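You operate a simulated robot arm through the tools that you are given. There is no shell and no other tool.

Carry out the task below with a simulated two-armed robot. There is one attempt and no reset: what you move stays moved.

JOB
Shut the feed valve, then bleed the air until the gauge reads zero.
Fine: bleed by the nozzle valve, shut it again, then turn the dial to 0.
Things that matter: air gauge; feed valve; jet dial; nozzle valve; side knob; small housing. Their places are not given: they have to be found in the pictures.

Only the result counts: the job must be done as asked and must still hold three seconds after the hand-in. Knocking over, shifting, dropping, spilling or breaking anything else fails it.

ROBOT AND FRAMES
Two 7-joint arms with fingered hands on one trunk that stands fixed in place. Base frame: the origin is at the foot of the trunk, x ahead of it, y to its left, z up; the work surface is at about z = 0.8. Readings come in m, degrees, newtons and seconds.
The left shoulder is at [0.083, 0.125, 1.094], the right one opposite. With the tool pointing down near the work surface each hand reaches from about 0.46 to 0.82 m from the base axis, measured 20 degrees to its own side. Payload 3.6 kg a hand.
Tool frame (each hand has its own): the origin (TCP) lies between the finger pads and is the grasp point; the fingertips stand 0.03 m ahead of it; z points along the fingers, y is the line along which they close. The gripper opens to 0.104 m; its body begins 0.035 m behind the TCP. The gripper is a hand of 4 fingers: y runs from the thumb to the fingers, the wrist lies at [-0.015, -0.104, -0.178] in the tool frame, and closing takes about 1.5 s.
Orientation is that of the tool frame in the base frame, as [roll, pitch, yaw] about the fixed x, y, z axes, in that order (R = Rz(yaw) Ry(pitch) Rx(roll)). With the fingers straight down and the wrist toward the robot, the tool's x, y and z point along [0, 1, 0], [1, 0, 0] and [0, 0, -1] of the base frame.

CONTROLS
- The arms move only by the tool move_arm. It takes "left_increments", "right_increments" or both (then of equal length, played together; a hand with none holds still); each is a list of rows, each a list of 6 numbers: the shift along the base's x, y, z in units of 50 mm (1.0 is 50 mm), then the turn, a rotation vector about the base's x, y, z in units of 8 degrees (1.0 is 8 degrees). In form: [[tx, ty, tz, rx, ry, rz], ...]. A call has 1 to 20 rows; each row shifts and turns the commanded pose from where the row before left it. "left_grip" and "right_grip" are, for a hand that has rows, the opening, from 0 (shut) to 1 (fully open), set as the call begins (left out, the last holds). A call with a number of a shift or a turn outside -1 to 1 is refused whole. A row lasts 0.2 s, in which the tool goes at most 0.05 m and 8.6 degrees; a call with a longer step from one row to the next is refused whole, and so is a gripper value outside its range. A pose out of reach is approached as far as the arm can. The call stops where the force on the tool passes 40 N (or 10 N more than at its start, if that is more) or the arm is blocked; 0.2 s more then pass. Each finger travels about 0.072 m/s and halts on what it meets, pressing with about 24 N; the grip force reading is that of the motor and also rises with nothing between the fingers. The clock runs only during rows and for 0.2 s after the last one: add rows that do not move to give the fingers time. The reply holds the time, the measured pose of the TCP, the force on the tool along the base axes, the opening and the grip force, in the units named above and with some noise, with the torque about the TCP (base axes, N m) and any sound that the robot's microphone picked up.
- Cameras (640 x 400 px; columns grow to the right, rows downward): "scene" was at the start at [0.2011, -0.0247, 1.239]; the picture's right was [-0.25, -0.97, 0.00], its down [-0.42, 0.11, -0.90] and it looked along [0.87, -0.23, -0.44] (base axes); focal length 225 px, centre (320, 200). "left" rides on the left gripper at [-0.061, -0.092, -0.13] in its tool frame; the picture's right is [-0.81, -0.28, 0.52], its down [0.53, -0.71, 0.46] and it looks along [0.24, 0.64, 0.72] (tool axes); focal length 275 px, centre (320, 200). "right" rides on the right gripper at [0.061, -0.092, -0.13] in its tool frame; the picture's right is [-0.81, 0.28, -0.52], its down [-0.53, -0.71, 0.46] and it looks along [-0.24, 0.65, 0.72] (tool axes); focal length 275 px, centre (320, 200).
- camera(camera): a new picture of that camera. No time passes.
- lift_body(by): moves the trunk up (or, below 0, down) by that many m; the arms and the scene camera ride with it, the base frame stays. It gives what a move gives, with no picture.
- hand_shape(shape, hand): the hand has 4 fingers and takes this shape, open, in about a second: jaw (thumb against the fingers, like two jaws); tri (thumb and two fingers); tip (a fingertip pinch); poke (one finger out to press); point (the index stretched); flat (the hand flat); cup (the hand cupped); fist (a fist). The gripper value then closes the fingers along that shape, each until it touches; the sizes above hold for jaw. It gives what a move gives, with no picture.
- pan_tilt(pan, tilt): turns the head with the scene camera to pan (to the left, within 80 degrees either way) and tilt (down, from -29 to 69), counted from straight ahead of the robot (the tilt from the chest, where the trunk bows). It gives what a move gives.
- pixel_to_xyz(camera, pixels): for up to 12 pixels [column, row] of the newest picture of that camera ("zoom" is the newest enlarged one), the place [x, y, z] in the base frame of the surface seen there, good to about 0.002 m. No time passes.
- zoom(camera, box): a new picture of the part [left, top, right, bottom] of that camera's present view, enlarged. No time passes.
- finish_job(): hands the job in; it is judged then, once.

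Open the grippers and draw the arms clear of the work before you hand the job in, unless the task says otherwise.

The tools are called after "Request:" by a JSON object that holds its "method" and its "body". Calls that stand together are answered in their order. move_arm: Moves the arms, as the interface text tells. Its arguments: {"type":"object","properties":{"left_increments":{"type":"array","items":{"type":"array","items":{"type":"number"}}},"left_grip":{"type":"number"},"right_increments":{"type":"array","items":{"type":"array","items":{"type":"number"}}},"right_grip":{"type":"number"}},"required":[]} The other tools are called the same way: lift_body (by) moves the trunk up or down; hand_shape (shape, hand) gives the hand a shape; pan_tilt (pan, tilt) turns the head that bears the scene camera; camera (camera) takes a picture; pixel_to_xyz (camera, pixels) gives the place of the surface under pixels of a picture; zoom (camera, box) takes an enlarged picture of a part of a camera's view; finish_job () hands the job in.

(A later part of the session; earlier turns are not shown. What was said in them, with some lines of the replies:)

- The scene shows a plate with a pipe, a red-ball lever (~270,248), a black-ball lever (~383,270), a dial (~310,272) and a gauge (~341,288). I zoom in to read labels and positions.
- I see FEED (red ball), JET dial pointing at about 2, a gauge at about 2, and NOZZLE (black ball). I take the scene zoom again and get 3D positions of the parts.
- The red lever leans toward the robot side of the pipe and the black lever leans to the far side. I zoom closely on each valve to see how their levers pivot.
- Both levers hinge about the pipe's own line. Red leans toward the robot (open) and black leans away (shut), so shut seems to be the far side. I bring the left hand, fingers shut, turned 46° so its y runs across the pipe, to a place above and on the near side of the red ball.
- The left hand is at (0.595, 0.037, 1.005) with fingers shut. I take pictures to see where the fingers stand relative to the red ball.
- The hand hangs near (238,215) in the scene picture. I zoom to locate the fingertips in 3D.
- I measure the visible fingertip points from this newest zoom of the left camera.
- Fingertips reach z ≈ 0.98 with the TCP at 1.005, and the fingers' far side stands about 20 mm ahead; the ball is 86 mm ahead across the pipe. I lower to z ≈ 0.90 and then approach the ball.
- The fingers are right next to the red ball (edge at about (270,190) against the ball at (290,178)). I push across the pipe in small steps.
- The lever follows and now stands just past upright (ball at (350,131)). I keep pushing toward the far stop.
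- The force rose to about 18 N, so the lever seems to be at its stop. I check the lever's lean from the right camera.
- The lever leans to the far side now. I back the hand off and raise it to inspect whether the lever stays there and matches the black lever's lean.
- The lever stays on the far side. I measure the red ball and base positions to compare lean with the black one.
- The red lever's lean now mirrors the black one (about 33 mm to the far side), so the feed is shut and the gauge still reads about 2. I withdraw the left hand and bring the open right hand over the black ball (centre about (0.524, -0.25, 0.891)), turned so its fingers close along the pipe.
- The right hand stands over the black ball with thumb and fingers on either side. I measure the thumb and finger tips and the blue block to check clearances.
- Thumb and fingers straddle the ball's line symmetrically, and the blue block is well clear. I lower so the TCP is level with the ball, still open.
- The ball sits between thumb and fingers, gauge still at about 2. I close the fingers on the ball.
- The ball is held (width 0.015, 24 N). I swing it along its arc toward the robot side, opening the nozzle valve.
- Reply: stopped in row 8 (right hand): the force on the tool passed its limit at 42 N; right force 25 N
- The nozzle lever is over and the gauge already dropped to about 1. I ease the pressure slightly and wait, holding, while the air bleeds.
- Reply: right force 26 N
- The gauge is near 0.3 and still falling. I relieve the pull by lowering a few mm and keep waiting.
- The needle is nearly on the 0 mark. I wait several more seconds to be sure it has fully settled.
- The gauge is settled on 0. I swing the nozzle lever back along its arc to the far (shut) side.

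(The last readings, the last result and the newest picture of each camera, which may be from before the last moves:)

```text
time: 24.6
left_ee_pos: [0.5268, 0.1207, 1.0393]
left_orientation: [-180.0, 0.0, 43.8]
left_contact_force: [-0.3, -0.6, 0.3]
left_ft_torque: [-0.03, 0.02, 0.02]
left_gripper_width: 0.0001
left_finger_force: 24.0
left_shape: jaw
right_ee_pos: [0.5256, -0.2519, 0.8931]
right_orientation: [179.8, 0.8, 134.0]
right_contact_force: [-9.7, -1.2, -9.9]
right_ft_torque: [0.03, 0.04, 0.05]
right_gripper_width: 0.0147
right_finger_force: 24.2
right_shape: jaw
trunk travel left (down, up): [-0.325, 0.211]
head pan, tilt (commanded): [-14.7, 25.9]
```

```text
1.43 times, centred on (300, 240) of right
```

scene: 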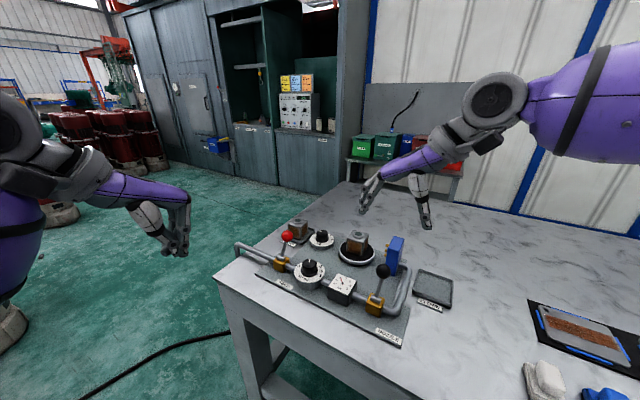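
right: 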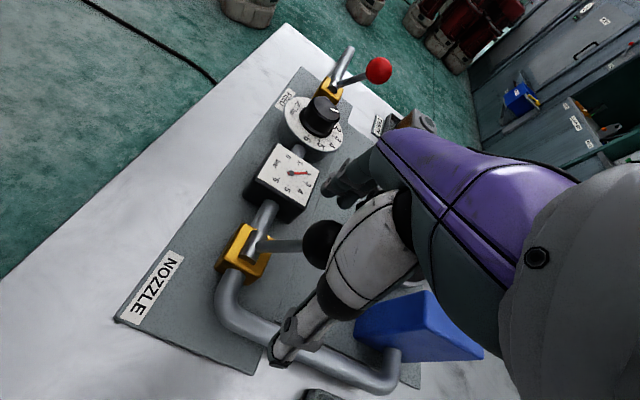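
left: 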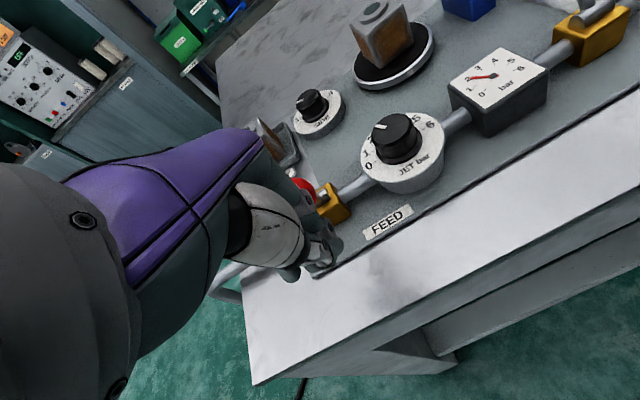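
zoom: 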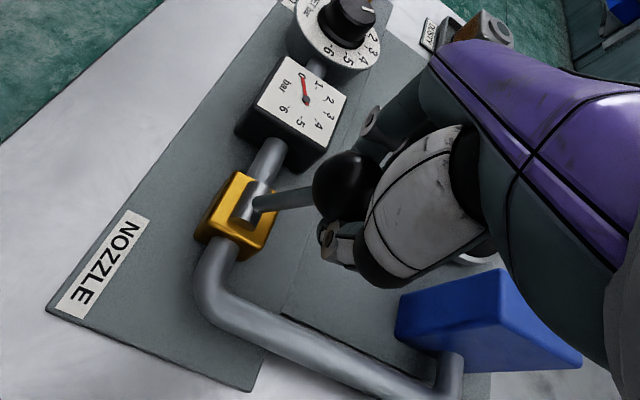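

The nozzle lever is back on the far side with the gauge on 0. I open the fingers fully, wait, then rise straight up.

Request:
{"method": "move_arm", "body": {"right_increments": [[0, 0, 0, 0, 0, 0], [0, 0, 0, 0, 0, 0], [0, 0, 0, 0, 0, 0], [0, 0, 0, 0, 0, 0], [0, 0, 0, 0, 0, 0], [0, 0, 0, 0, 0, 0], [0, 0, 0.4, 0, 0, 0], [0, 0, 0.5, 0, 0, 0], [0, 0, 0.6, 0, 0, 0], [0, 0, 0.6, 0, 0, 0], [0, 0, 0.6, 0, 0, 0], [0, 0, 0, 0, 0, 0]], "right_grip": 1}}

Request:
{"method": "zoom", "body": {"camera": "scene", "box": [220, 200, 460, 350]}}

Request:
{"method": "pixel_to_xyz", "body": {"camera": "zoom", "pixels": [[435, 190], [180, 95], [414, 263], [238, 165], [238, 180], [225, 180], [252, 180]]}}

Request:
{"method": "camera", "body": {"camera": "right"}}

```text
time: 27.2
left_ee_pos: [0.5259, 0.12, 1.0388]
left_orientation: [-180.0, 0.1, 43.9]
left_contact_force: [-0.6, -0.1, -0.2]
left_ft_torque: [-0.03, 0.0, -0.02]
left_gripper_width: 0.0001
left_finger_force: 23.8
left_shape: jaw
right_ee_pos: [0.5263, -0.2487, 1.0281]
right_orientation: [179.8, 0.7, 133.9]
right_contact_force: [0.0, 0.4, 0.1]
right_ft_torque: [0.0, 0.03, 0.0]
right_gripper_width: 0.1036
right_finger_force: 0.1
right_shape: jaw
trunk travel left (down, up): [-0.325, 0.211]
head pan, tilt (commanded): [-14.7, 25.9]
```

```text
2.67 times, centred on (340, 275) of scene
```

zoom: 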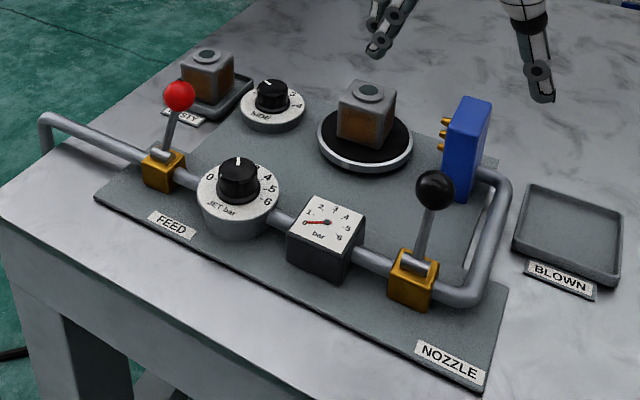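

```text
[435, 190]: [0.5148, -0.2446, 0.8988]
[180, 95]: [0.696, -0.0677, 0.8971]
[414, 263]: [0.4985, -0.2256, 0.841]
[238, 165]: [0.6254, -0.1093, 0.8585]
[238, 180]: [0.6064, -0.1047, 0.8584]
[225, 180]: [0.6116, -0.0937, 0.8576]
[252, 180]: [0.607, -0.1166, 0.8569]
```

```text
taken
```

right: 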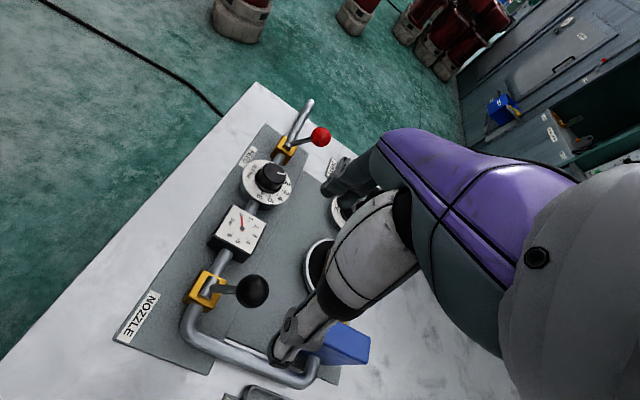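

Both levers lean away (shut), the gauge is at 0, and the black ball is exactly where it began. Now the JET dial: I zoom in to find the knob's centre, size and pointer.

Request:
{"method": "zoom", "body": {"camera": "right", "box": [225, 145, 305, 225]}}

Request:
{"method": "pixel_to_xyz", "body": {"camera": "zoom", "pixels": [[360, 170], [400, 180], [320, 180], [360, 140], [360, 210], [370, 155]]}}

Request:
{"method": "zoom", "body": {"camera": "scene", "box": [285, 250, 335, 300]}}

Request:
{"method": "pixel_to_xyz", "body": {"camera": "zoom", "pixels": [[250, 120], [300, 150], [210, 150], [300, 110], [210, 110], [255, 160], [160, 250], [400, 250], [260, 290]]}}

```text
5.00 times, centred on (265, 185) of right
```

zoom: 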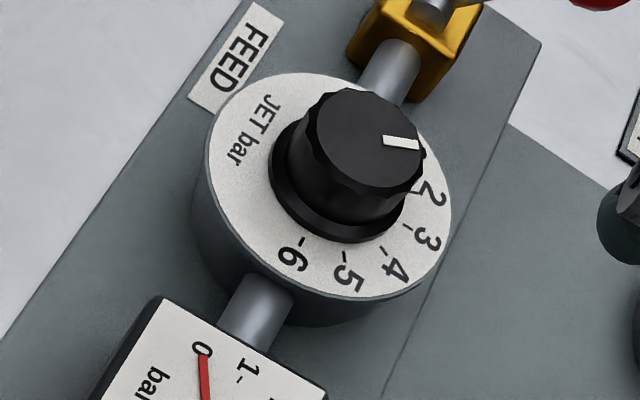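

```text
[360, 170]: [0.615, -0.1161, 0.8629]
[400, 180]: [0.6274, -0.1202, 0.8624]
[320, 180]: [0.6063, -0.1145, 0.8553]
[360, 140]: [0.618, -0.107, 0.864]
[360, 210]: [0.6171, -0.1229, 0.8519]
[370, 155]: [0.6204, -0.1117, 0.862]
```

```text
8.00 times, centred on (310, 275) of scene
```

zoom: 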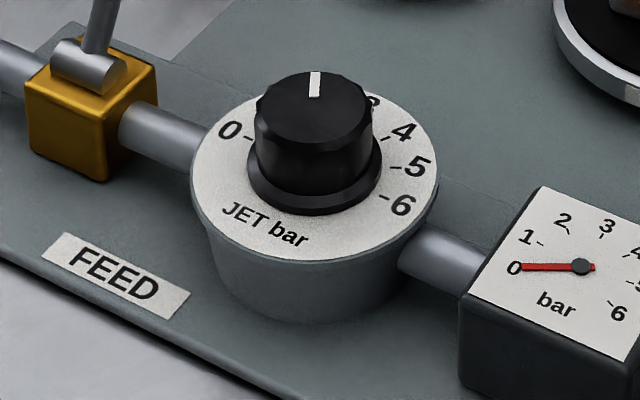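

```text
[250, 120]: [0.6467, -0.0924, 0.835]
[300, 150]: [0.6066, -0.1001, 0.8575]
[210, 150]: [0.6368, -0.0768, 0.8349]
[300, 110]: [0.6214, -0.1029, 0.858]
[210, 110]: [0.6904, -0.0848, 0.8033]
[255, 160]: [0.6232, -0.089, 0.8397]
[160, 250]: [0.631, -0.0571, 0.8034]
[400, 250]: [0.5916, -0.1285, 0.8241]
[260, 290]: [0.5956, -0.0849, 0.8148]
```

Knob top centre is about (0.618, -0.108, 0.863), about 36 mm wide; the scale runs 0 (feed side) to 6 (gauge side) over 180°, so from 2 to 0 is +60° about z. I withdraw the right hand and bring the left hand, partly open, above the knob at yaw 20°.

Request:
{"method": "move_arm", "body": {"left_increments": [[0.1, -0.2, 0.1, 0, 0, -0.5], [0.3, -0.76, -0.1, 0, 0, -0.5], [0.36, -0.9, -0.2, 0, 0, -0.5], [0.36, -0.9, -0.2, 0, 0, -0.5], [0.36, -0.9, -0.2, 0, 0, -0.5], [0.36, -0.9, -0.2, 0, 0, -0.5], [0, 0, 0, 0, 0, 0], [0, 0, 0, 0, 0, 0]], "left_grip": 0.7, "right_increments": [[-0.3, -0.4, 0.4, 0, 0, 0], [-0.3, -0.4, 0.4, 0, 0, 0], [-0.3, -0.4, 0.4, 0, 0, 0], [-0.3, -0.4, 0.4, 0, 0, 0], [-0.3, -0.4, 0.4, 0, 0, 0], [-0.2, -0.2, 0.3, 0, 0, 0], [0, 0, 0, 0, 0, 0], [0, 0, 0, 0, 0, 0]]}}

Request:
{"method": "camera", "body": {"camera": "scene"}}

Request:
{"method": "camera", "body": {"camera": "left"}}

Request:
{"method": "zoom", "body": {"camera": "scene", "box": [230, 170, 390, 310]}}

```text
time: 29.1
left_ee_pos: [0.6196, -0.1057, 1.0004]
left_orientation: [-180.0, 0.1, 19.7]
left_contact_force: [-0.5, -0.6, -0.3]
left_ft_torque: [0.01, -0.01, 0.03]
left_gripper_width: 0.0727
left_finger_force: 0.1
left_shape: jaw
right_ee_pos: [0.4422, -0.3613, 1.1435]
right_orientation: [179.7, 0.8, 134.0]
right_contact_force: [0.0, -0.5, -1.4]
right_ft_torque: [0.0, -0.03, -0.03]
right_gripper_width: 0.1038
right_finger_force: 0.0
right_shape: jaw
trunk travel left (down, up): [-0.325, 0.211]
head pan, tilt (commanded): [-14.7, 25.9]
```

```text
taken
```

scene: 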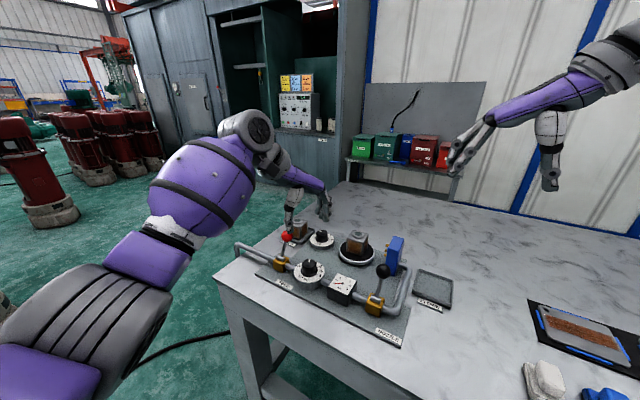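

```text
taken
```

left: 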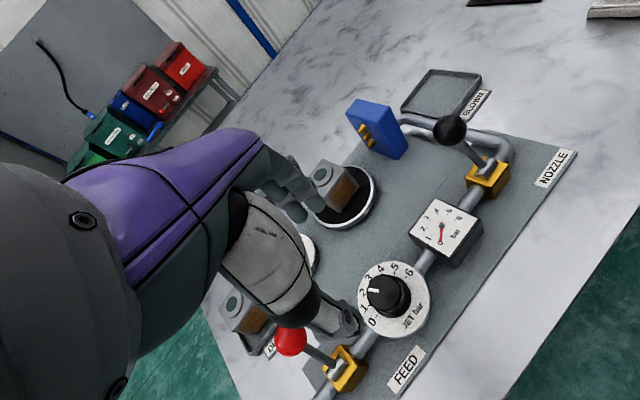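

```text
2.86 times, centred on (310, 240) of scene
```

zoom: 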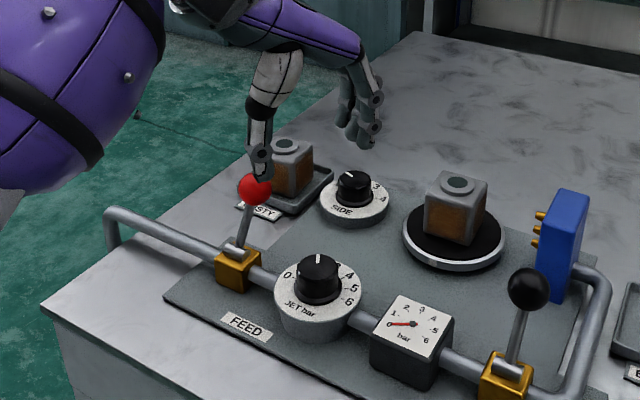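

The left hand hangs above the dial. I measure thumb and finger tips to confirm their centre against the knob.

Request:
{"method": "pixel_to_xyz", "body": {"camera": "zoom", "pixels": [[260, 172], [262, 155], [368, 140], [350, 132], [376, 100], [318, 262], [318, 275], [316, 285]]}}

Request:
{"method": "zoom", "body": {"camera": "left", "box": [320, 230, 460, 350]}}

Request:
{"method": "pixel_to_xyz", "body": {"camera": "zoom", "pixels": [[298, 285], [270, 285], [240, 280], [330, 280], [298, 240], [298, 320], [235, 390], [470, 180]]}}

```text
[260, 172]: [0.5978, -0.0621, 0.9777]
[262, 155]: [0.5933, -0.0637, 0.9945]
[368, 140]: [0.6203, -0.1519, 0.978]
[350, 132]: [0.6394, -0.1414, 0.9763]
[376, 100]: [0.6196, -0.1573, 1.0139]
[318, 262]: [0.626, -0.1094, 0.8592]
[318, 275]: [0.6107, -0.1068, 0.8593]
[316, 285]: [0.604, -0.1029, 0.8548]
```

```text
3.33 times, centred on (390, 290) of left
```

zoom: 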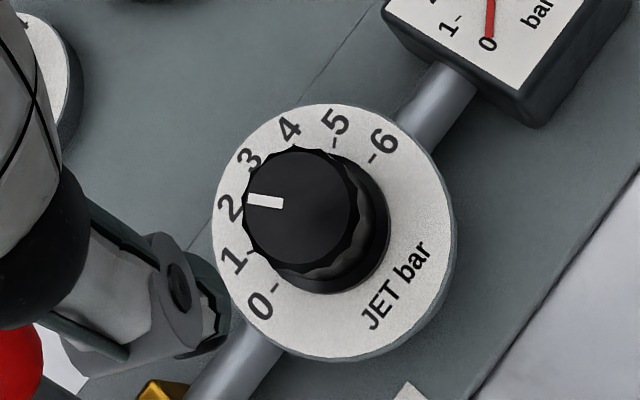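

```text
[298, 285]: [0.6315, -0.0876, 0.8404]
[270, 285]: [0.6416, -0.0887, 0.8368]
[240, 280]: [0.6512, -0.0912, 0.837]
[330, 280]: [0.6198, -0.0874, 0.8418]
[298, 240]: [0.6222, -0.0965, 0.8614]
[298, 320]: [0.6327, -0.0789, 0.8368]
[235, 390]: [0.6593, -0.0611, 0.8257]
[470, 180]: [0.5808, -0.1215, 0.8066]
```

This left-camera zoom shows the knob top well (centre about (301,207)); I measure its centre and edges.

Request:
{"method": "pixel_to_xyz", "body": {"camera": "zoom", "pixels": [[301, 207], [250, 207], [352, 207], [301, 157], [301, 256], [265, 170], [338, 242], [268, 202], [282, 203], [335, 230], [250, 310], [390, 130]]}}

```text
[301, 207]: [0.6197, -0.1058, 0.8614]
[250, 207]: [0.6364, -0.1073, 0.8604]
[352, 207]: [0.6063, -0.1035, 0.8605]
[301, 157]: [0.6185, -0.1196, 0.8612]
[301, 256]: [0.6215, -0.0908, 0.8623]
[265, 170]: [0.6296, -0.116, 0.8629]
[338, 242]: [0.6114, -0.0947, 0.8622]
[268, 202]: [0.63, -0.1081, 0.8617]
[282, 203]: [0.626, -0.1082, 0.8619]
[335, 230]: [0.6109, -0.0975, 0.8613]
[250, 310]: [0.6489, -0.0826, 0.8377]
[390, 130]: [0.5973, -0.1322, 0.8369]
```

The knob centre is (0.620, -0.106) and the TCP is right above it; the pointer is at -15°, target 0 mark lies at +45°. I lower so the TCP is at z ≈ 0.873, still open.

Request:
{"method": "move_arm", "body": {"left_increments": [[0, 0, -0.5, 0, 0, 0], [0, 0, -0.5, 0, 0, 0], [0, 0, -0.5, 0, 0, 0], [0, 0, -0.5, 0, 0, 0], [0, 0, -0.3, 0, 0, 0], [0, 0, -0.2, 0, 0, 0], [0, 0, -0.05, 0, 0, 0], [0, 0, 0, 0, 0, 0]]}}

Request:
{"method": "zoom", "body": {"camera": "scene", "box": [240, 200, 380, 310]}}

Request:
{"method": "camera", "body": {"camera": "left"}}

Request:
{"method": "camera", "body": {"camera": "right"}}

```text
time: 30.9
left_ee_pos: [0.6187, -0.107, 0.8709]
left_orientation: [179.9, 0.1, 19.9]
left_contact_force: [-0.4, 1.0, 0.2]
left_ft_torque: [0.03, 0.0, 0.03]
left_gripper_width: 0.0725
left_finger_force: 0.0
left_shape: jaw
right_ee_pos: [0.4429, -0.3617, 1.1445]
right_orientation: [179.8, 0.7, 133.9]
right_contact_force: [-0.8, -0.6, -0.7]
right_ft_torque: [-0.01, 0.01, -0.01]
right_gripper_width: 0.1035
right_finger_force: 0.0
right_shape: jaw
trunk travel left (down, up): [-0.325, 0.211]
head pan, tilt (commanded): [-14.7, 25.9]
```

```text
3.64 times, centred on (310, 255) of scene
```

zoom: 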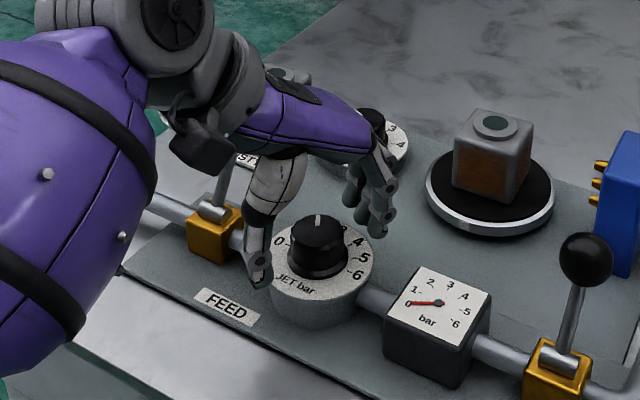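

```text
taken
```

left: 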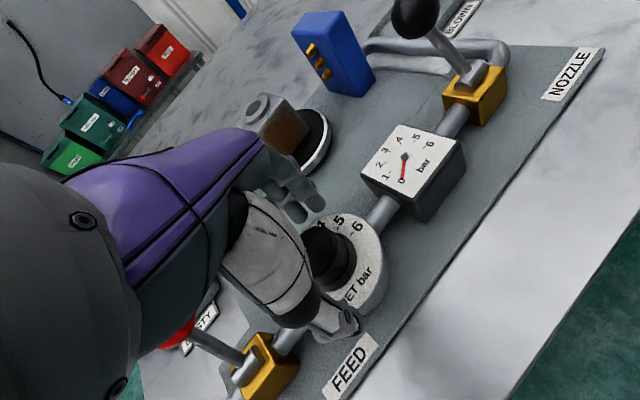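

```text
taken
```

right: 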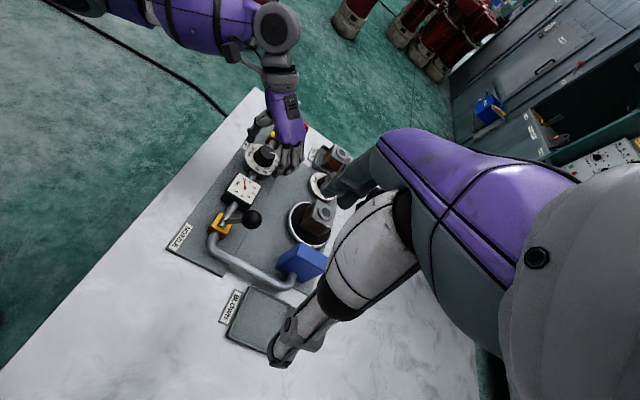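

The hand is around the knob. The red ball is close to the back of the hand, so I zoom the right camera and left camera to check clearance before turning.

Request:
{"method": "zoom", "body": {"camera": "right", "box": [220, 60, 380, 220]}}

Request:
{"method": "zoom", "body": {"camera": "left", "box": [120, 240, 400, 400]}}

Request:
{"method": "pixel_to_xyz", "body": {"camera": "left", "pixels": [[175, 338], [180, 325], [165, 340], [205, 342]]}}

```text
2.50 times, centred on (300, 140) of right
```

zoom: 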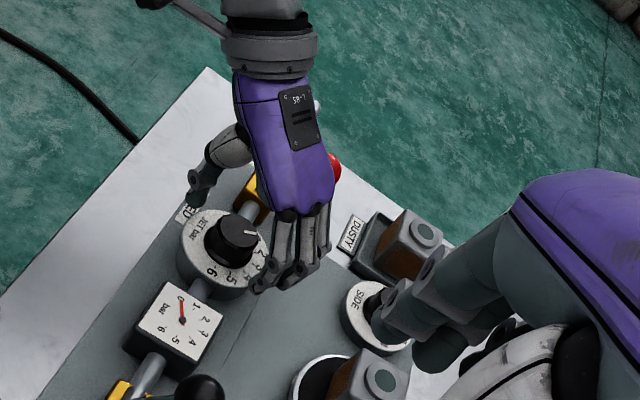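

```text
2.29 times, centred on (260, 320) of left
```

zoom: 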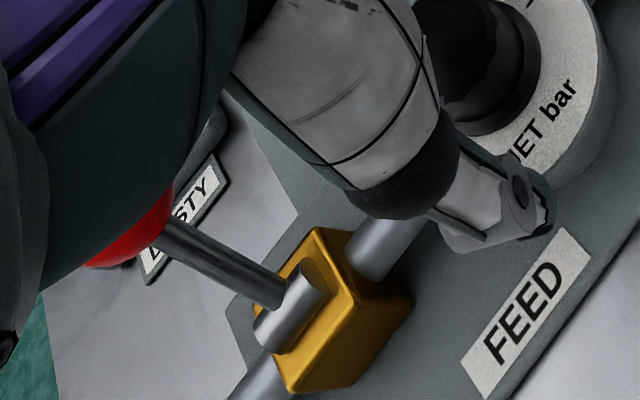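

```text
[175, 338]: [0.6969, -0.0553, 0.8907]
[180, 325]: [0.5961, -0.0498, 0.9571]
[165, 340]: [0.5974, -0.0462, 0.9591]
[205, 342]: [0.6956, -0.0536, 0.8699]
```

The ball top (0.905) lies below and beside the hand's back, and the turn sweeps the wrist away from it. I close the fingers on the knob.

Request:
{"method": "move_arm", "body": {"left_increments": [[0.02, 0.02, 0, 0, 0, 0], [0, 0, 0, 0, 0, 0], [0, 0, 0, 0, 0, 0], [0, 0, 0, 0, 0, 0], [0, 0, 0, 0, 0, 0]], "left_grip": 0}}

Request:
{"method": "zoom", "body": {"camera": "scene", "box": [270, 230, 350, 310]}}

Request:
{"method": "zoom", "body": {"camera": "right", "box": [220, 100, 320, 200]}}

```text
time: 32.0
left_ee_pos: [0.6184, -0.1058, 0.8708]
left_orientation: [-179.9, 0.0, 19.8]
left_contact_force: [-2.4, 1.0, -2.7]
left_ft_torque: [0.05, 0.02, -0.01]
left_gripper_width: 0.0288
left_finger_force: 23.8
left_shape: jaw
right_ee_pos: [0.4411, -0.3608, 1.1436]
right_orientation: [179.8, 0.8, 133.9]
right_contact_force: [0.1, 0.3, -0.5]
right_ft_torque: [-0.01, 0.02, 0.01]
right_gripper_width: 0.1037
right_finger_force: 0.0
right_shape: jaw
trunk travel left (down, up): [-0.325, 0.211]
head pan, tilt (commanded): [-14.7, 25.9]
```

```text
5.00 times, centred on (310, 270) of scene
```

zoom: 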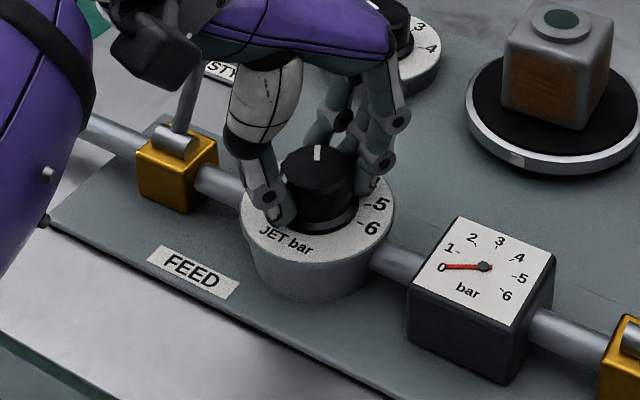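

```text
4.00 times, centred on (270, 150) of right
```

zoom: 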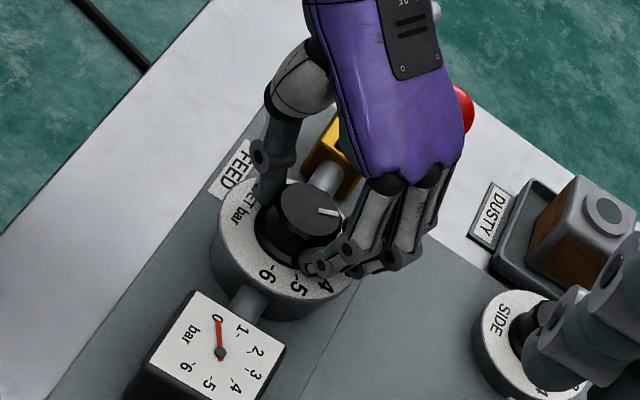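

The knob is gripped (width 0.029, 24 N) with the pointer still at 2. I turn the first 30° counter-clockwise and check the pointer follows.

Request:
{"method": "move_arm", "body": {"left_increments": [[0, 0, 0, 0, 0, 0.75], [0, 0, 0, 0, 0, 0.75], [0, 0, 0, 0, 0, 0.75], [0, 0, 0, 0, 0, 0.75], [0, 0, 0, 0, 0, 0.75], [0, 0, 0, 0, 0, 0]], "left_grip": 0}}

Request:
{"method": "zoom", "body": {"camera": "scene", "box": [270, 230, 350, 310]}}

Request:
{"method": "zoom", "body": {"camera": "right", "box": [220, 100, 320, 200]}}

```text
time: 33.5
left_ee_pos: [0.6187, -0.1071, 0.8718]
left_orientation: [-179.9, 0.0, 50.0]
left_contact_force: [0.7, -3.3, -3.3]
left_ft_torque: [-0.14, -0.05, -0.04]
left_gripper_width: 0.0285
left_finger_force: 24.3
left_shape: jaw
right_ee_pos: [0.4424, -0.3613, 1.1439]
right_orientation: [179.8, 0.7, 133.9]
right_contact_force: [-0.6, -0.2, -0.5]
right_ft_torque: [0.01, -0.04, 0.0]
right_gripper_width: 0.1037
right_finger_force: 0.1
right_shape: jaw
trunk travel left (down, up): [-0.325, 0.211]
head pan, tilt (commanded): [-14.7, 25.9]
```

```text
5.00 times, centred on (310, 270) of scene
```

zoom: 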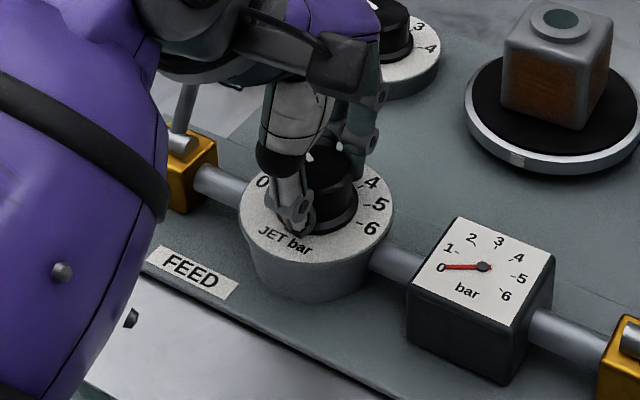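

```text
4.00 times, centred on (270, 150) of right
```

zoom: 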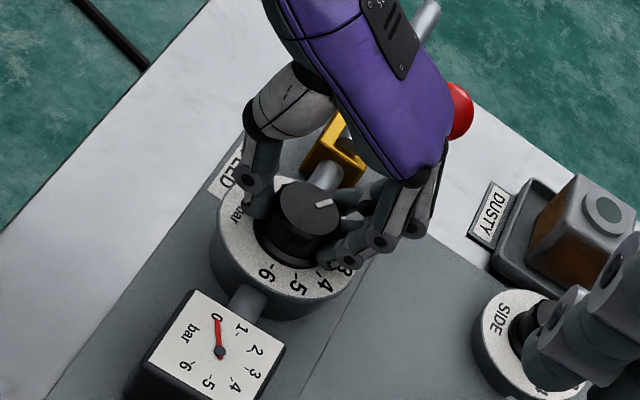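

The pointer followed by about 30° (now near 1) with low forces, and the red ball is clear. I turn the remaining 30°.

Request:
{"method": "move_arm", "body": {"left_increments": [[0, 0, 0, 0, 0, 0.75], [0, 0, 0, 0, 0, 0.75], [0, 0, 0, 0, 0, 0.75], [0, 0, 0, 0, 0, 0.75], [0, 0, 0, 0, 0, 0.75], [0, 0, 0, 0, 0, 0]], "left_grip": 0}}

Request:
{"method": "zoom", "body": {"camera": "scene", "box": [270, 230, 350, 310]}}

Request:
{"method": "zoom", "body": {"camera": "right", "box": [240, 120, 300, 180]}}

Request:
{"method": "zoom", "body": {"camera": "right", "box": [220, 60, 380, 220]}}

```text
time: 34.9
left_ee_pos: [0.6193, -0.1077, 0.8724]
left_orientation: [-180.0, 0.0, 79.9]
left_contact_force: [3.7, -7.2, -2.5]
left_ft_torque: [-0.16, -0.17, -0.11]
left_gripper_width: 0.0284
left_finger_force: 24.1
left_shape: jaw
right_ee_pos: [0.4419, -0.3612, 1.143]
right_orientation: [179.9, 0.8, 134.0]
right_contact_force: [-0.2, 0.2, -0.7]
right_ft_torque: [0.05, 0.03, 0.01]
right_gripper_width: 0.1037
right_finger_force: 0.0
right_shape: jaw
trunk travel left (down, up): [-0.325, 0.211]
head pan, tilt (commanded): [-14.7, 25.9]
```

```text
5.00 times, centred on (310, 270) of scene
```

zoom: 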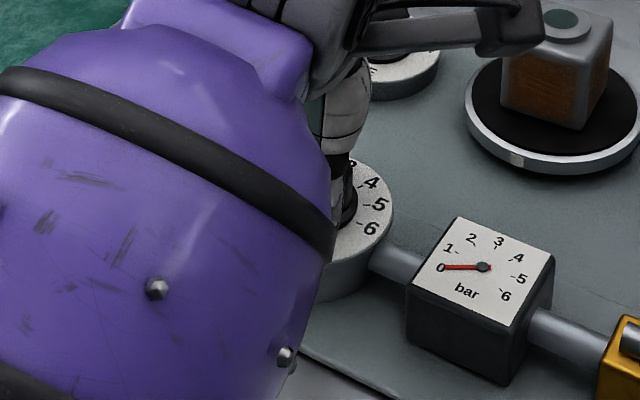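

```text
6.67 times, centred on (270, 150) of right
```

zoom: 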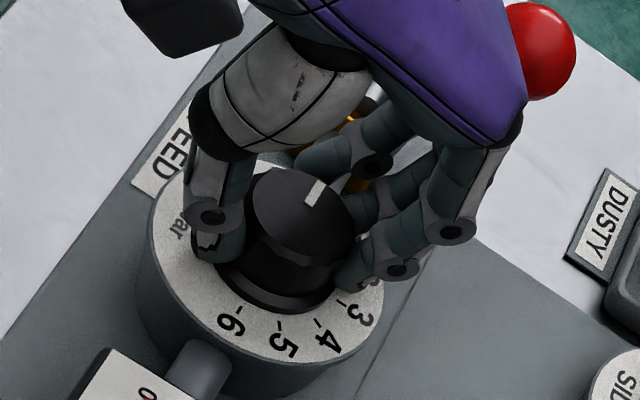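

```text
2.50 times, centred on (300, 140) of right
```

zoom: 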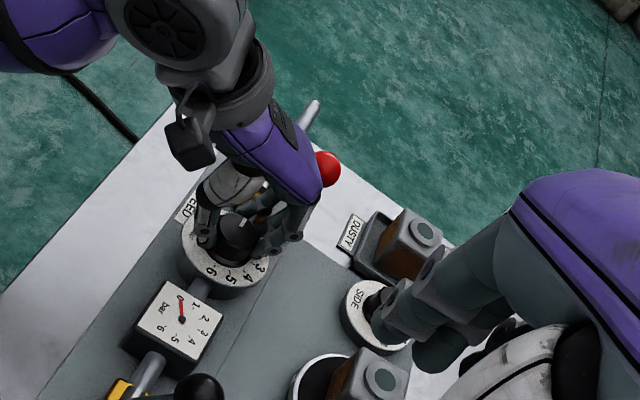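

The pointer now points toward the 0 side. I measure the mark's ends and knob-top points in 3D to compute its angle.

Request:
{"method": "zoom", "body": {"camera": "right", "box": [255, 130, 285, 160]}}

Request:
{"method": "pixel_to_xyz", "body": {"camera": "zoom", "pixels": [[322, 155], [300, 200], [282, 225], [345, 160], [230, 150], [350, 260], [250, 280], [280, 130]]}}

```text
13.33 times, centred on (270, 145) of right
```

zoom: 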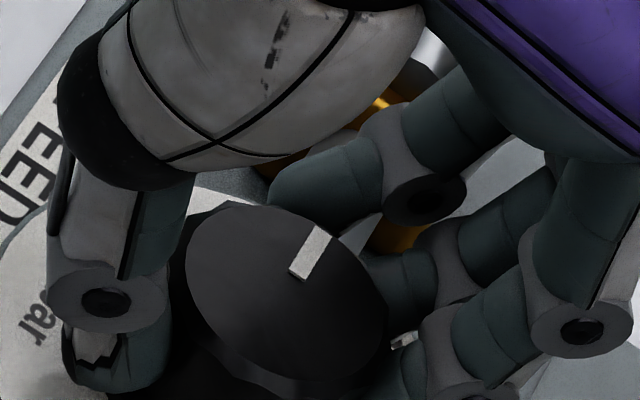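

```text
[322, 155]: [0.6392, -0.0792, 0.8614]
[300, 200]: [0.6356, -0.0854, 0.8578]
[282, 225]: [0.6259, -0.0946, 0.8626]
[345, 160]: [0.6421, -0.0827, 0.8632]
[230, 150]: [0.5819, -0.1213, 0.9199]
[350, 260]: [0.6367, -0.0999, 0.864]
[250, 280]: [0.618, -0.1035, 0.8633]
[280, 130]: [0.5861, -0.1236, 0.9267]
```

The mark runs from about (322,233) to (298,275) in this zoom; I query those points and knob edges.

Request:
{"method": "pixel_to_xyz", "body": {"camera": "zoom", "pixels": [[322, 236], [318, 242], [310, 255], [302, 270], [299, 275], [285, 293], [195, 250], [380, 335], [240, 212], [300, 370], [360, 260], [215, 325]]}}

```text
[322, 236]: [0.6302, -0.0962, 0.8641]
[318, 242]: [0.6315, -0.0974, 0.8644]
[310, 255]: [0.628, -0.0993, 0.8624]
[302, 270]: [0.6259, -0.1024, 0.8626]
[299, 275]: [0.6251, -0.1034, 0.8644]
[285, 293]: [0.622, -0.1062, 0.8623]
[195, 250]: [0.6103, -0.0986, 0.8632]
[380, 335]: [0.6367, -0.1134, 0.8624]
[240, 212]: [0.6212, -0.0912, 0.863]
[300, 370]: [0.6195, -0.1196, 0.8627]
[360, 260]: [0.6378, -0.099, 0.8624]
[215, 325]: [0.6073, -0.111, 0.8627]
```

By these points the pointer is near 45°, the 0 mark. I open the fingers partly, and rise straight up to view the scale unobstructed.

Request:
{"method": "move_arm", "body": {"left_increments": [[0, 0, 0, 0, 0, 0], [0, 0, 0, 0, 0, 0], [0, 0, 0, 0, 0, 0], [0, 0, 0, 0, 0, 0], [0, 0, 0.3, 0, 0, 0], [0, 0, 0.5, 0, 0, 0], [0, 0, 0.6, 0, 0, 0], [0, 0, 0.6, 0, 0, 0], [0, 0, 0.6, 0, 0, 0], [0, 0, 0, 0, 0, 0]], "left_grip": 0.65}}

Request:
{"method": "camera", "body": {"camera": "left"}}

Request:
{"method": "zoom", "body": {"camera": "right", "box": [240, 120, 300, 180]}}

Request:
{"method": "zoom", "body": {"camera": "scene", "box": [220, 200, 460, 350]}}

```text
time: 37.0
left_ee_pos: [0.6177, -0.1069, 1.001]
left_orientation: [-180.0, 0.1, 79.9]
left_contact_force: [0.2, 0.5, 0.8]
left_ft_torque: [0.02, 0.01, 0.02]
left_gripper_width: 0.0674
left_finger_force: 0.0
left_shape: jaw
right_ee_pos: [0.4416, -0.3606, 1.1433]
right_orientation: [179.8, 0.8, 133.9]
right_contact_force: [0.3, 0.5, 0.3]
right_ft_torque: [0.03, 0.0, -0.03]
right_gripper_width: 0.1037
right_finger_force: 0.0
right_shape: jaw
trunk travel left (down, up): [-0.325, 0.211]
head pan, tilt (commanded): [-14.7, 25.9]
```

```text
taken
```

left: 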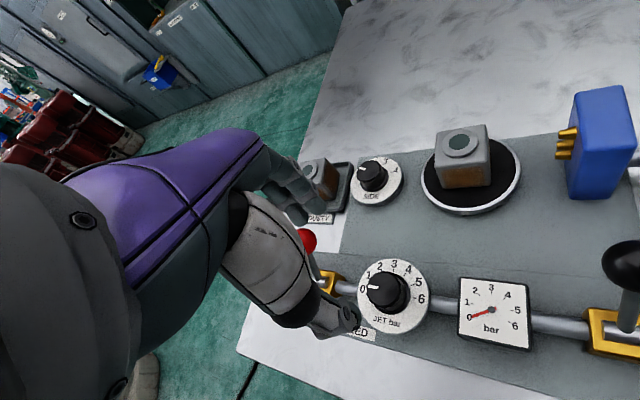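

```text
6.67 times, centred on (270, 150) of right
```

zoom: 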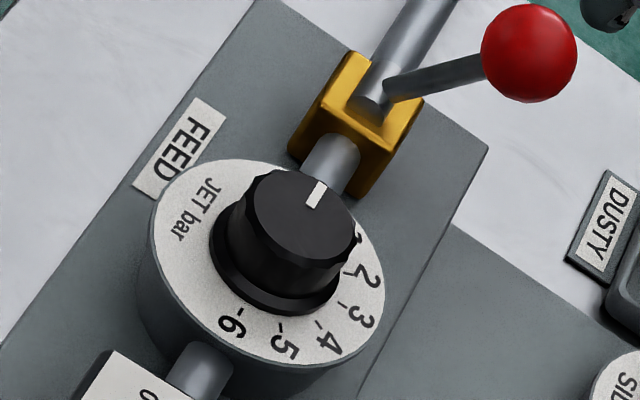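

```text
2.67 times, centred on (340, 275) of scene
```

zoom: 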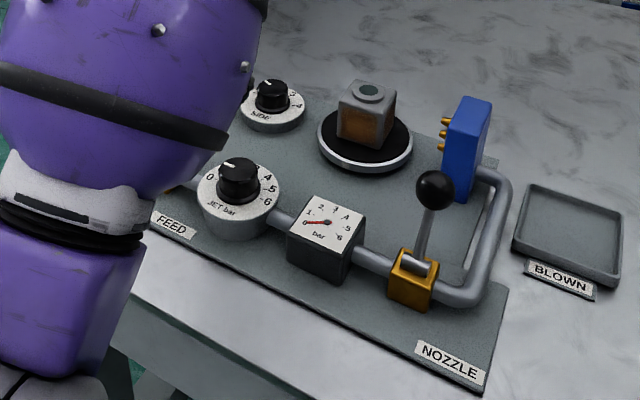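

Now the scale is visible in the left camera at about (393,293). I zoom there to read the pointer against the 0 tick.

Request:
{"method": "zoom", "body": {"camera": "left", "box": [350, 252, 434, 340]}}

Request:
{"method": "zoom", "body": {"camera": "scene", "box": [285, 250, 335, 300]}}

```text
4.55 times, centred on (392, 296) of left
```

zoom: 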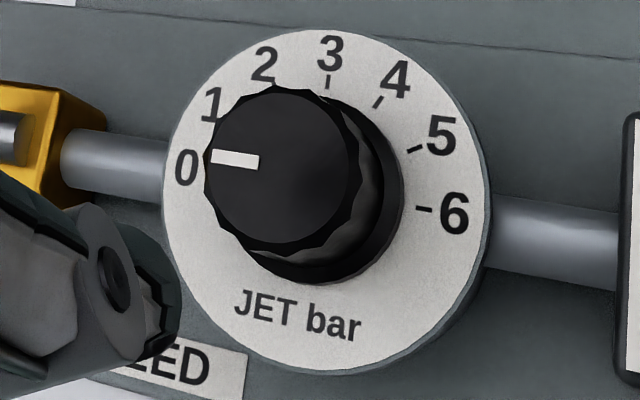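

```text
8.00 times, centred on (310, 275) of scene
```

zoom: 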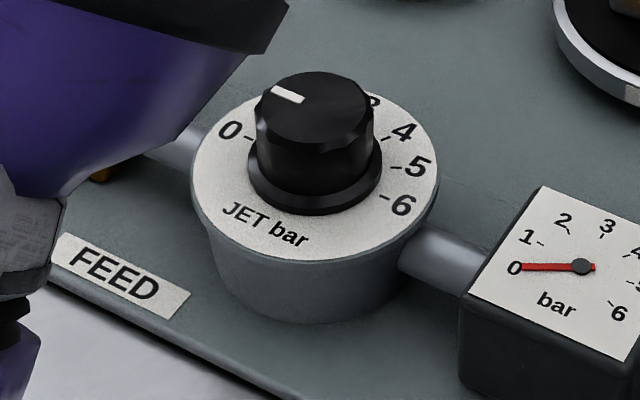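

The pointer lies on the 0–6 line pointing at 0, within a couple of degrees by my reckoning. I zoom tighter to verify the angle and query points.

Request:
{"method": "zoom", "body": {"camera": "scene", "box": [298, 256, 322, 271]}}

Request:
{"method": "zoom", "body": {"camera": "left", "box": [370, 270, 410, 310]}}

Request:
{"method": "pixel_to_xyz", "body": {"camera": "left", "pixels": [[369, 286], [373, 287], [378, 288], [384, 289], [363, 289], [421, 299], [333, 285], [450, 306]]}}

```text
16.00 times, centred on (310, 264) of scene
```

zoom: 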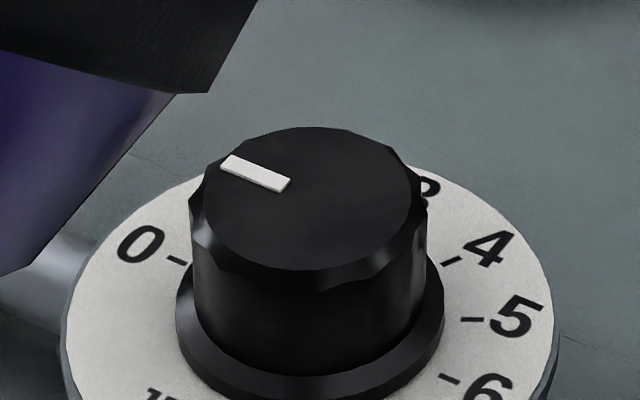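

```text
10.00 times, centred on (390, 290) of left
```

zoom: 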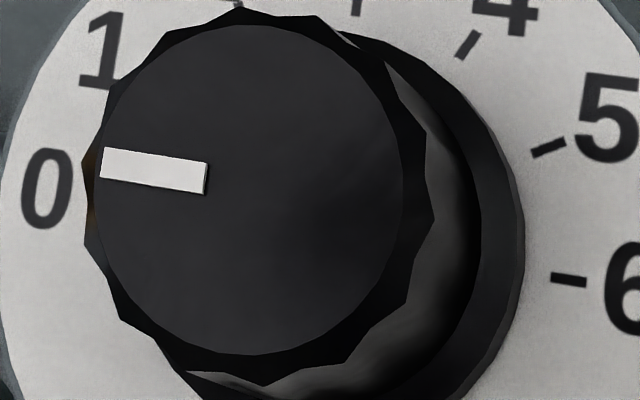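

```text
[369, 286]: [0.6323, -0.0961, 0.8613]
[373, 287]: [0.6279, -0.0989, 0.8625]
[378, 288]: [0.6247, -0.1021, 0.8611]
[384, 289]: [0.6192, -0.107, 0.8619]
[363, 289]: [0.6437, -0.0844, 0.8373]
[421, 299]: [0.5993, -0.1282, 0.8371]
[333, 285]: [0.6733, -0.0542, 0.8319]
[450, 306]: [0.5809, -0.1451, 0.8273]
```

By both cameras' geometry the pointer is within about 1–2° of the 0 mark. I raise and draw the left arm back with its gripper open, then take a final look at everything.

Request:
{"method": "move_arm", "body": {"left_increments": [[0, 0.1, 0.6, 0, 0, 0], [-0.2, 0.4, 0.6, 0, 0, 0], [-0.4, 0.7, 0.4, 0, 0, 0], [-0.5, 0.7, 0.3, 0, 0, 0], [-0.5, 0.7, 0.2, 0, 0, 0], [-0.5, 0.7, 0.2, 0, 0, 0], [-0.4, 0.7, 0, 0, 0, 0], [0, 0, 0, 0, 0, 0], [0, 0, 0, 0, 0, 0]], "left_grip": 1, "right_increments": [[0, -0.1, 0.1, 0, 0, 0], [0, -0.1, 0.1, 0, 0, 0], [0, 0, 0, 0, 0, 0], [0, 0, 0, 0, 0, 0], [0, 0, 0, 0, 0, 0], [0, 0, 0, 0, 0, 0], [0, 0, 0, 0, 0, 0], [0, 0, 0, 0, 0, 0], [0, 0, 0, 0, 0, 0]], "right_grip": 1}}

Request:
{"method": "camera", "body": {"camera": "scene"}}

Request:
{"method": "zoom", "body": {"camera": "scene", "box": [220, 200, 460, 350]}}

Request:
{"method": "zoom", "body": {"camera": "right", "box": [160, 90, 380, 290]}}

```text
time: 39.0
left_ee_pos: [0.6243, 0.0703, 1.0766]
left_orientation: [-179.9, 0.1, 79.9]
left_contact_force: [-1.0, 0.6, 0.1]
left_ft_torque: [-0.01, 0.0, 0.05]
left_gripper_width: 0.1037
left_finger_force: 0.0
left_shape: jaw
left hand out of reach, approached as far as the arm can: row 3, 4, 5, 6, 7
right_ee_pos: [0.4408, -0.3714, 1.1534]
right_orientation: [179.8, 0.7, 133.9]
right_contact_force: [0.4, 0.4, 0.4]
right_ft_torque: [-0.02, 0.01, 0.0]
right_gripper_width: 0.1038
right_finger_force: 0.0
right_shape: jaw
trunk travel left (down, up): [-0.325, 0.211]
head pan, tilt (commanded): [-14.7, 25.9]
```

```text
taken
```

scene: 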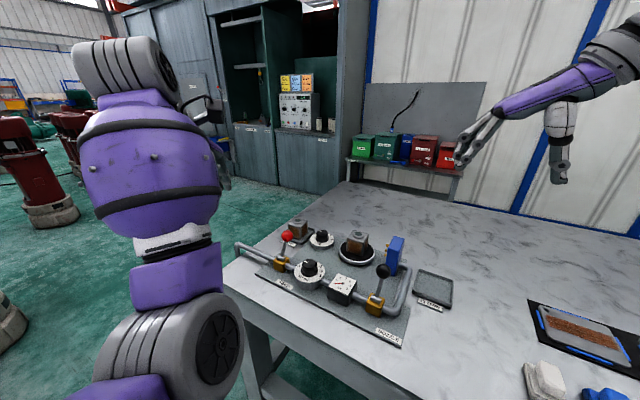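

```text
2.67 times, centred on (340, 275) of scene
```

zoom: 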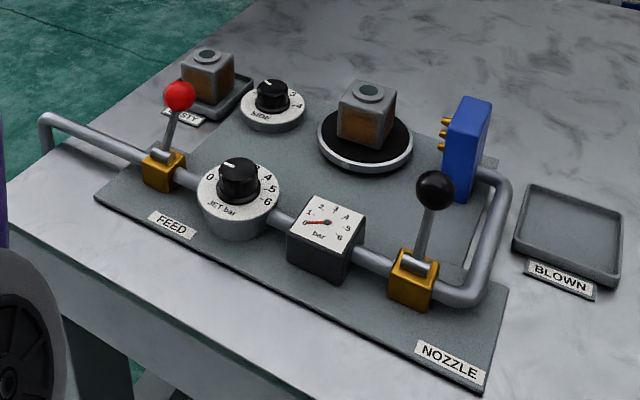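

```text
2.00 times, centred on (270, 190) of right
```

zoom: 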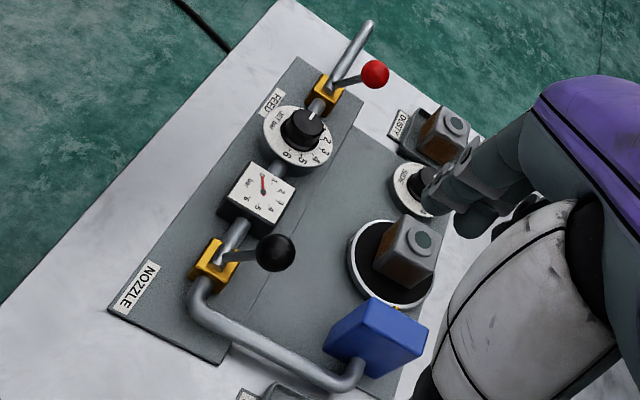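

Both levers lean to the far (shut) side, the gauge shows 0 and the dial points to 0; nothing else moved. The left arm stalled at its reach limit, so I turn its wrist back to free it and draw it further off.

Request:
{"method": "move_arm", "body": {"left_increments": [[0, 0, 0.1, 0, 0, -0.9], [0, 0, 0.1, 0, 0, -0.9], [0, 0, 0.1, 0, 0, -0.9], [0, 0, 0.1, 0, 0, -0.9], [0, 0, 0.1, 0, 0, -0.9], [0, 0, 0, 0, 0, 0], [0, 0, 0, 0, 0, 0], [0, 0, 0, 0, 0, 0], [0, 0, 0, 0, 0, 0]]}}

Request:
{"method": "camera", "body": {"camera": "scene"}}

Request:
{"method": "zoom", "body": {"camera": "scene", "box": [285, 250, 365, 310]}}

```text
time: 41.0
left_ee_pos: [0.6439, 0.0668, 1.0993]
left_orientation: [-180.0, -0.1, 43.9]
left_contact_force: [0.3, 0.2, -0.2]
left_ft_torque: [0.02, -0.01, 0.0]
left_gripper_width: 0.1036
left_finger_force: 0.0
left_shape: jaw
left hand out of reach, approached as far as the arm can: row 1, 2, 3, 4, 5
right_ee_pos: [0.4418, -0.3723, 1.1551]
right_orientation: [179.8, 0.8, 133.9]
right_contact_force: [0.3, 0.5, 0.0]
right_ft_torque: [-0.04, 0.03, -0.05]
right_gripper_width: 0.1035
right_finger_force: 0.2
right_shape: jaw
trunk travel left (down, up): [-0.325, 0.211]
head pan, tilt (commanded): [-14.7, 25.9]
```

```text
taken
```

scene: 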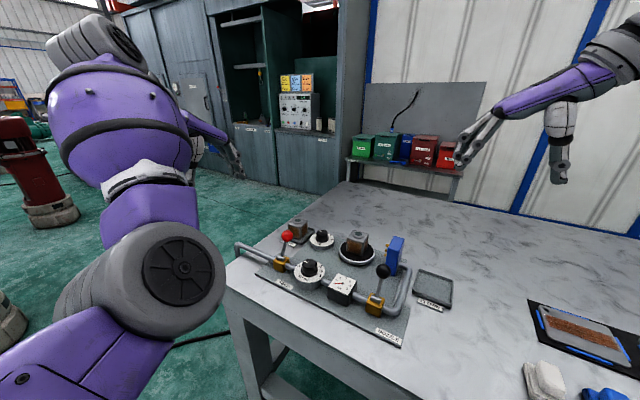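

```text
6.67 times, centred on (325, 280) of scene
```

zoom: 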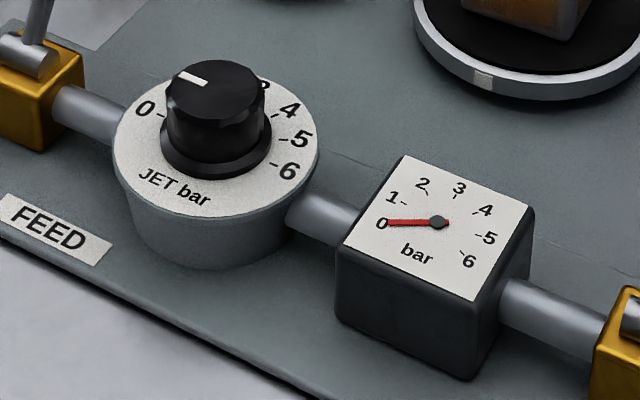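

The dial points at 0, the gauge reads 0, both valve levers lean to the shut side, nothing else has shifted, and both open hands are well clear above the work. I hand the job in.

Request:
{"method": "finish_job", "body": {}}

```text
The job is handed in.
```

I shut the feed valve, bled the air to zero through the nozzle valve, shut the nozzle again, and turned the jet dial to 0. I've handed the job in, but I haven't been told how it was judged.

- **Feed valve:** The red lever was pushed to the far side and stayed there. I took that side as shut because the nozzle lever leaned the same way while the gauge held at 2.
- **Bleed:** With the nozzle lever pulled over, the gauge fell from about 2 to 0. I waited several seconds until it settled there.
- **Nozzle valve:** The black lever is back where it started, and the gauge still reads 0.
- **Jet dial:** The pointer went from 2 to the 0 mark, within 1–2 degrees by my estimate.

In the final pictures the side knob, the housings and the trays are where they began. Both hands were open and off the work at the end. The left arm reached its limit before I could draw it back as far as I wanted, so it finished about 0.2 m above the feed end of the rig, clear of everything.
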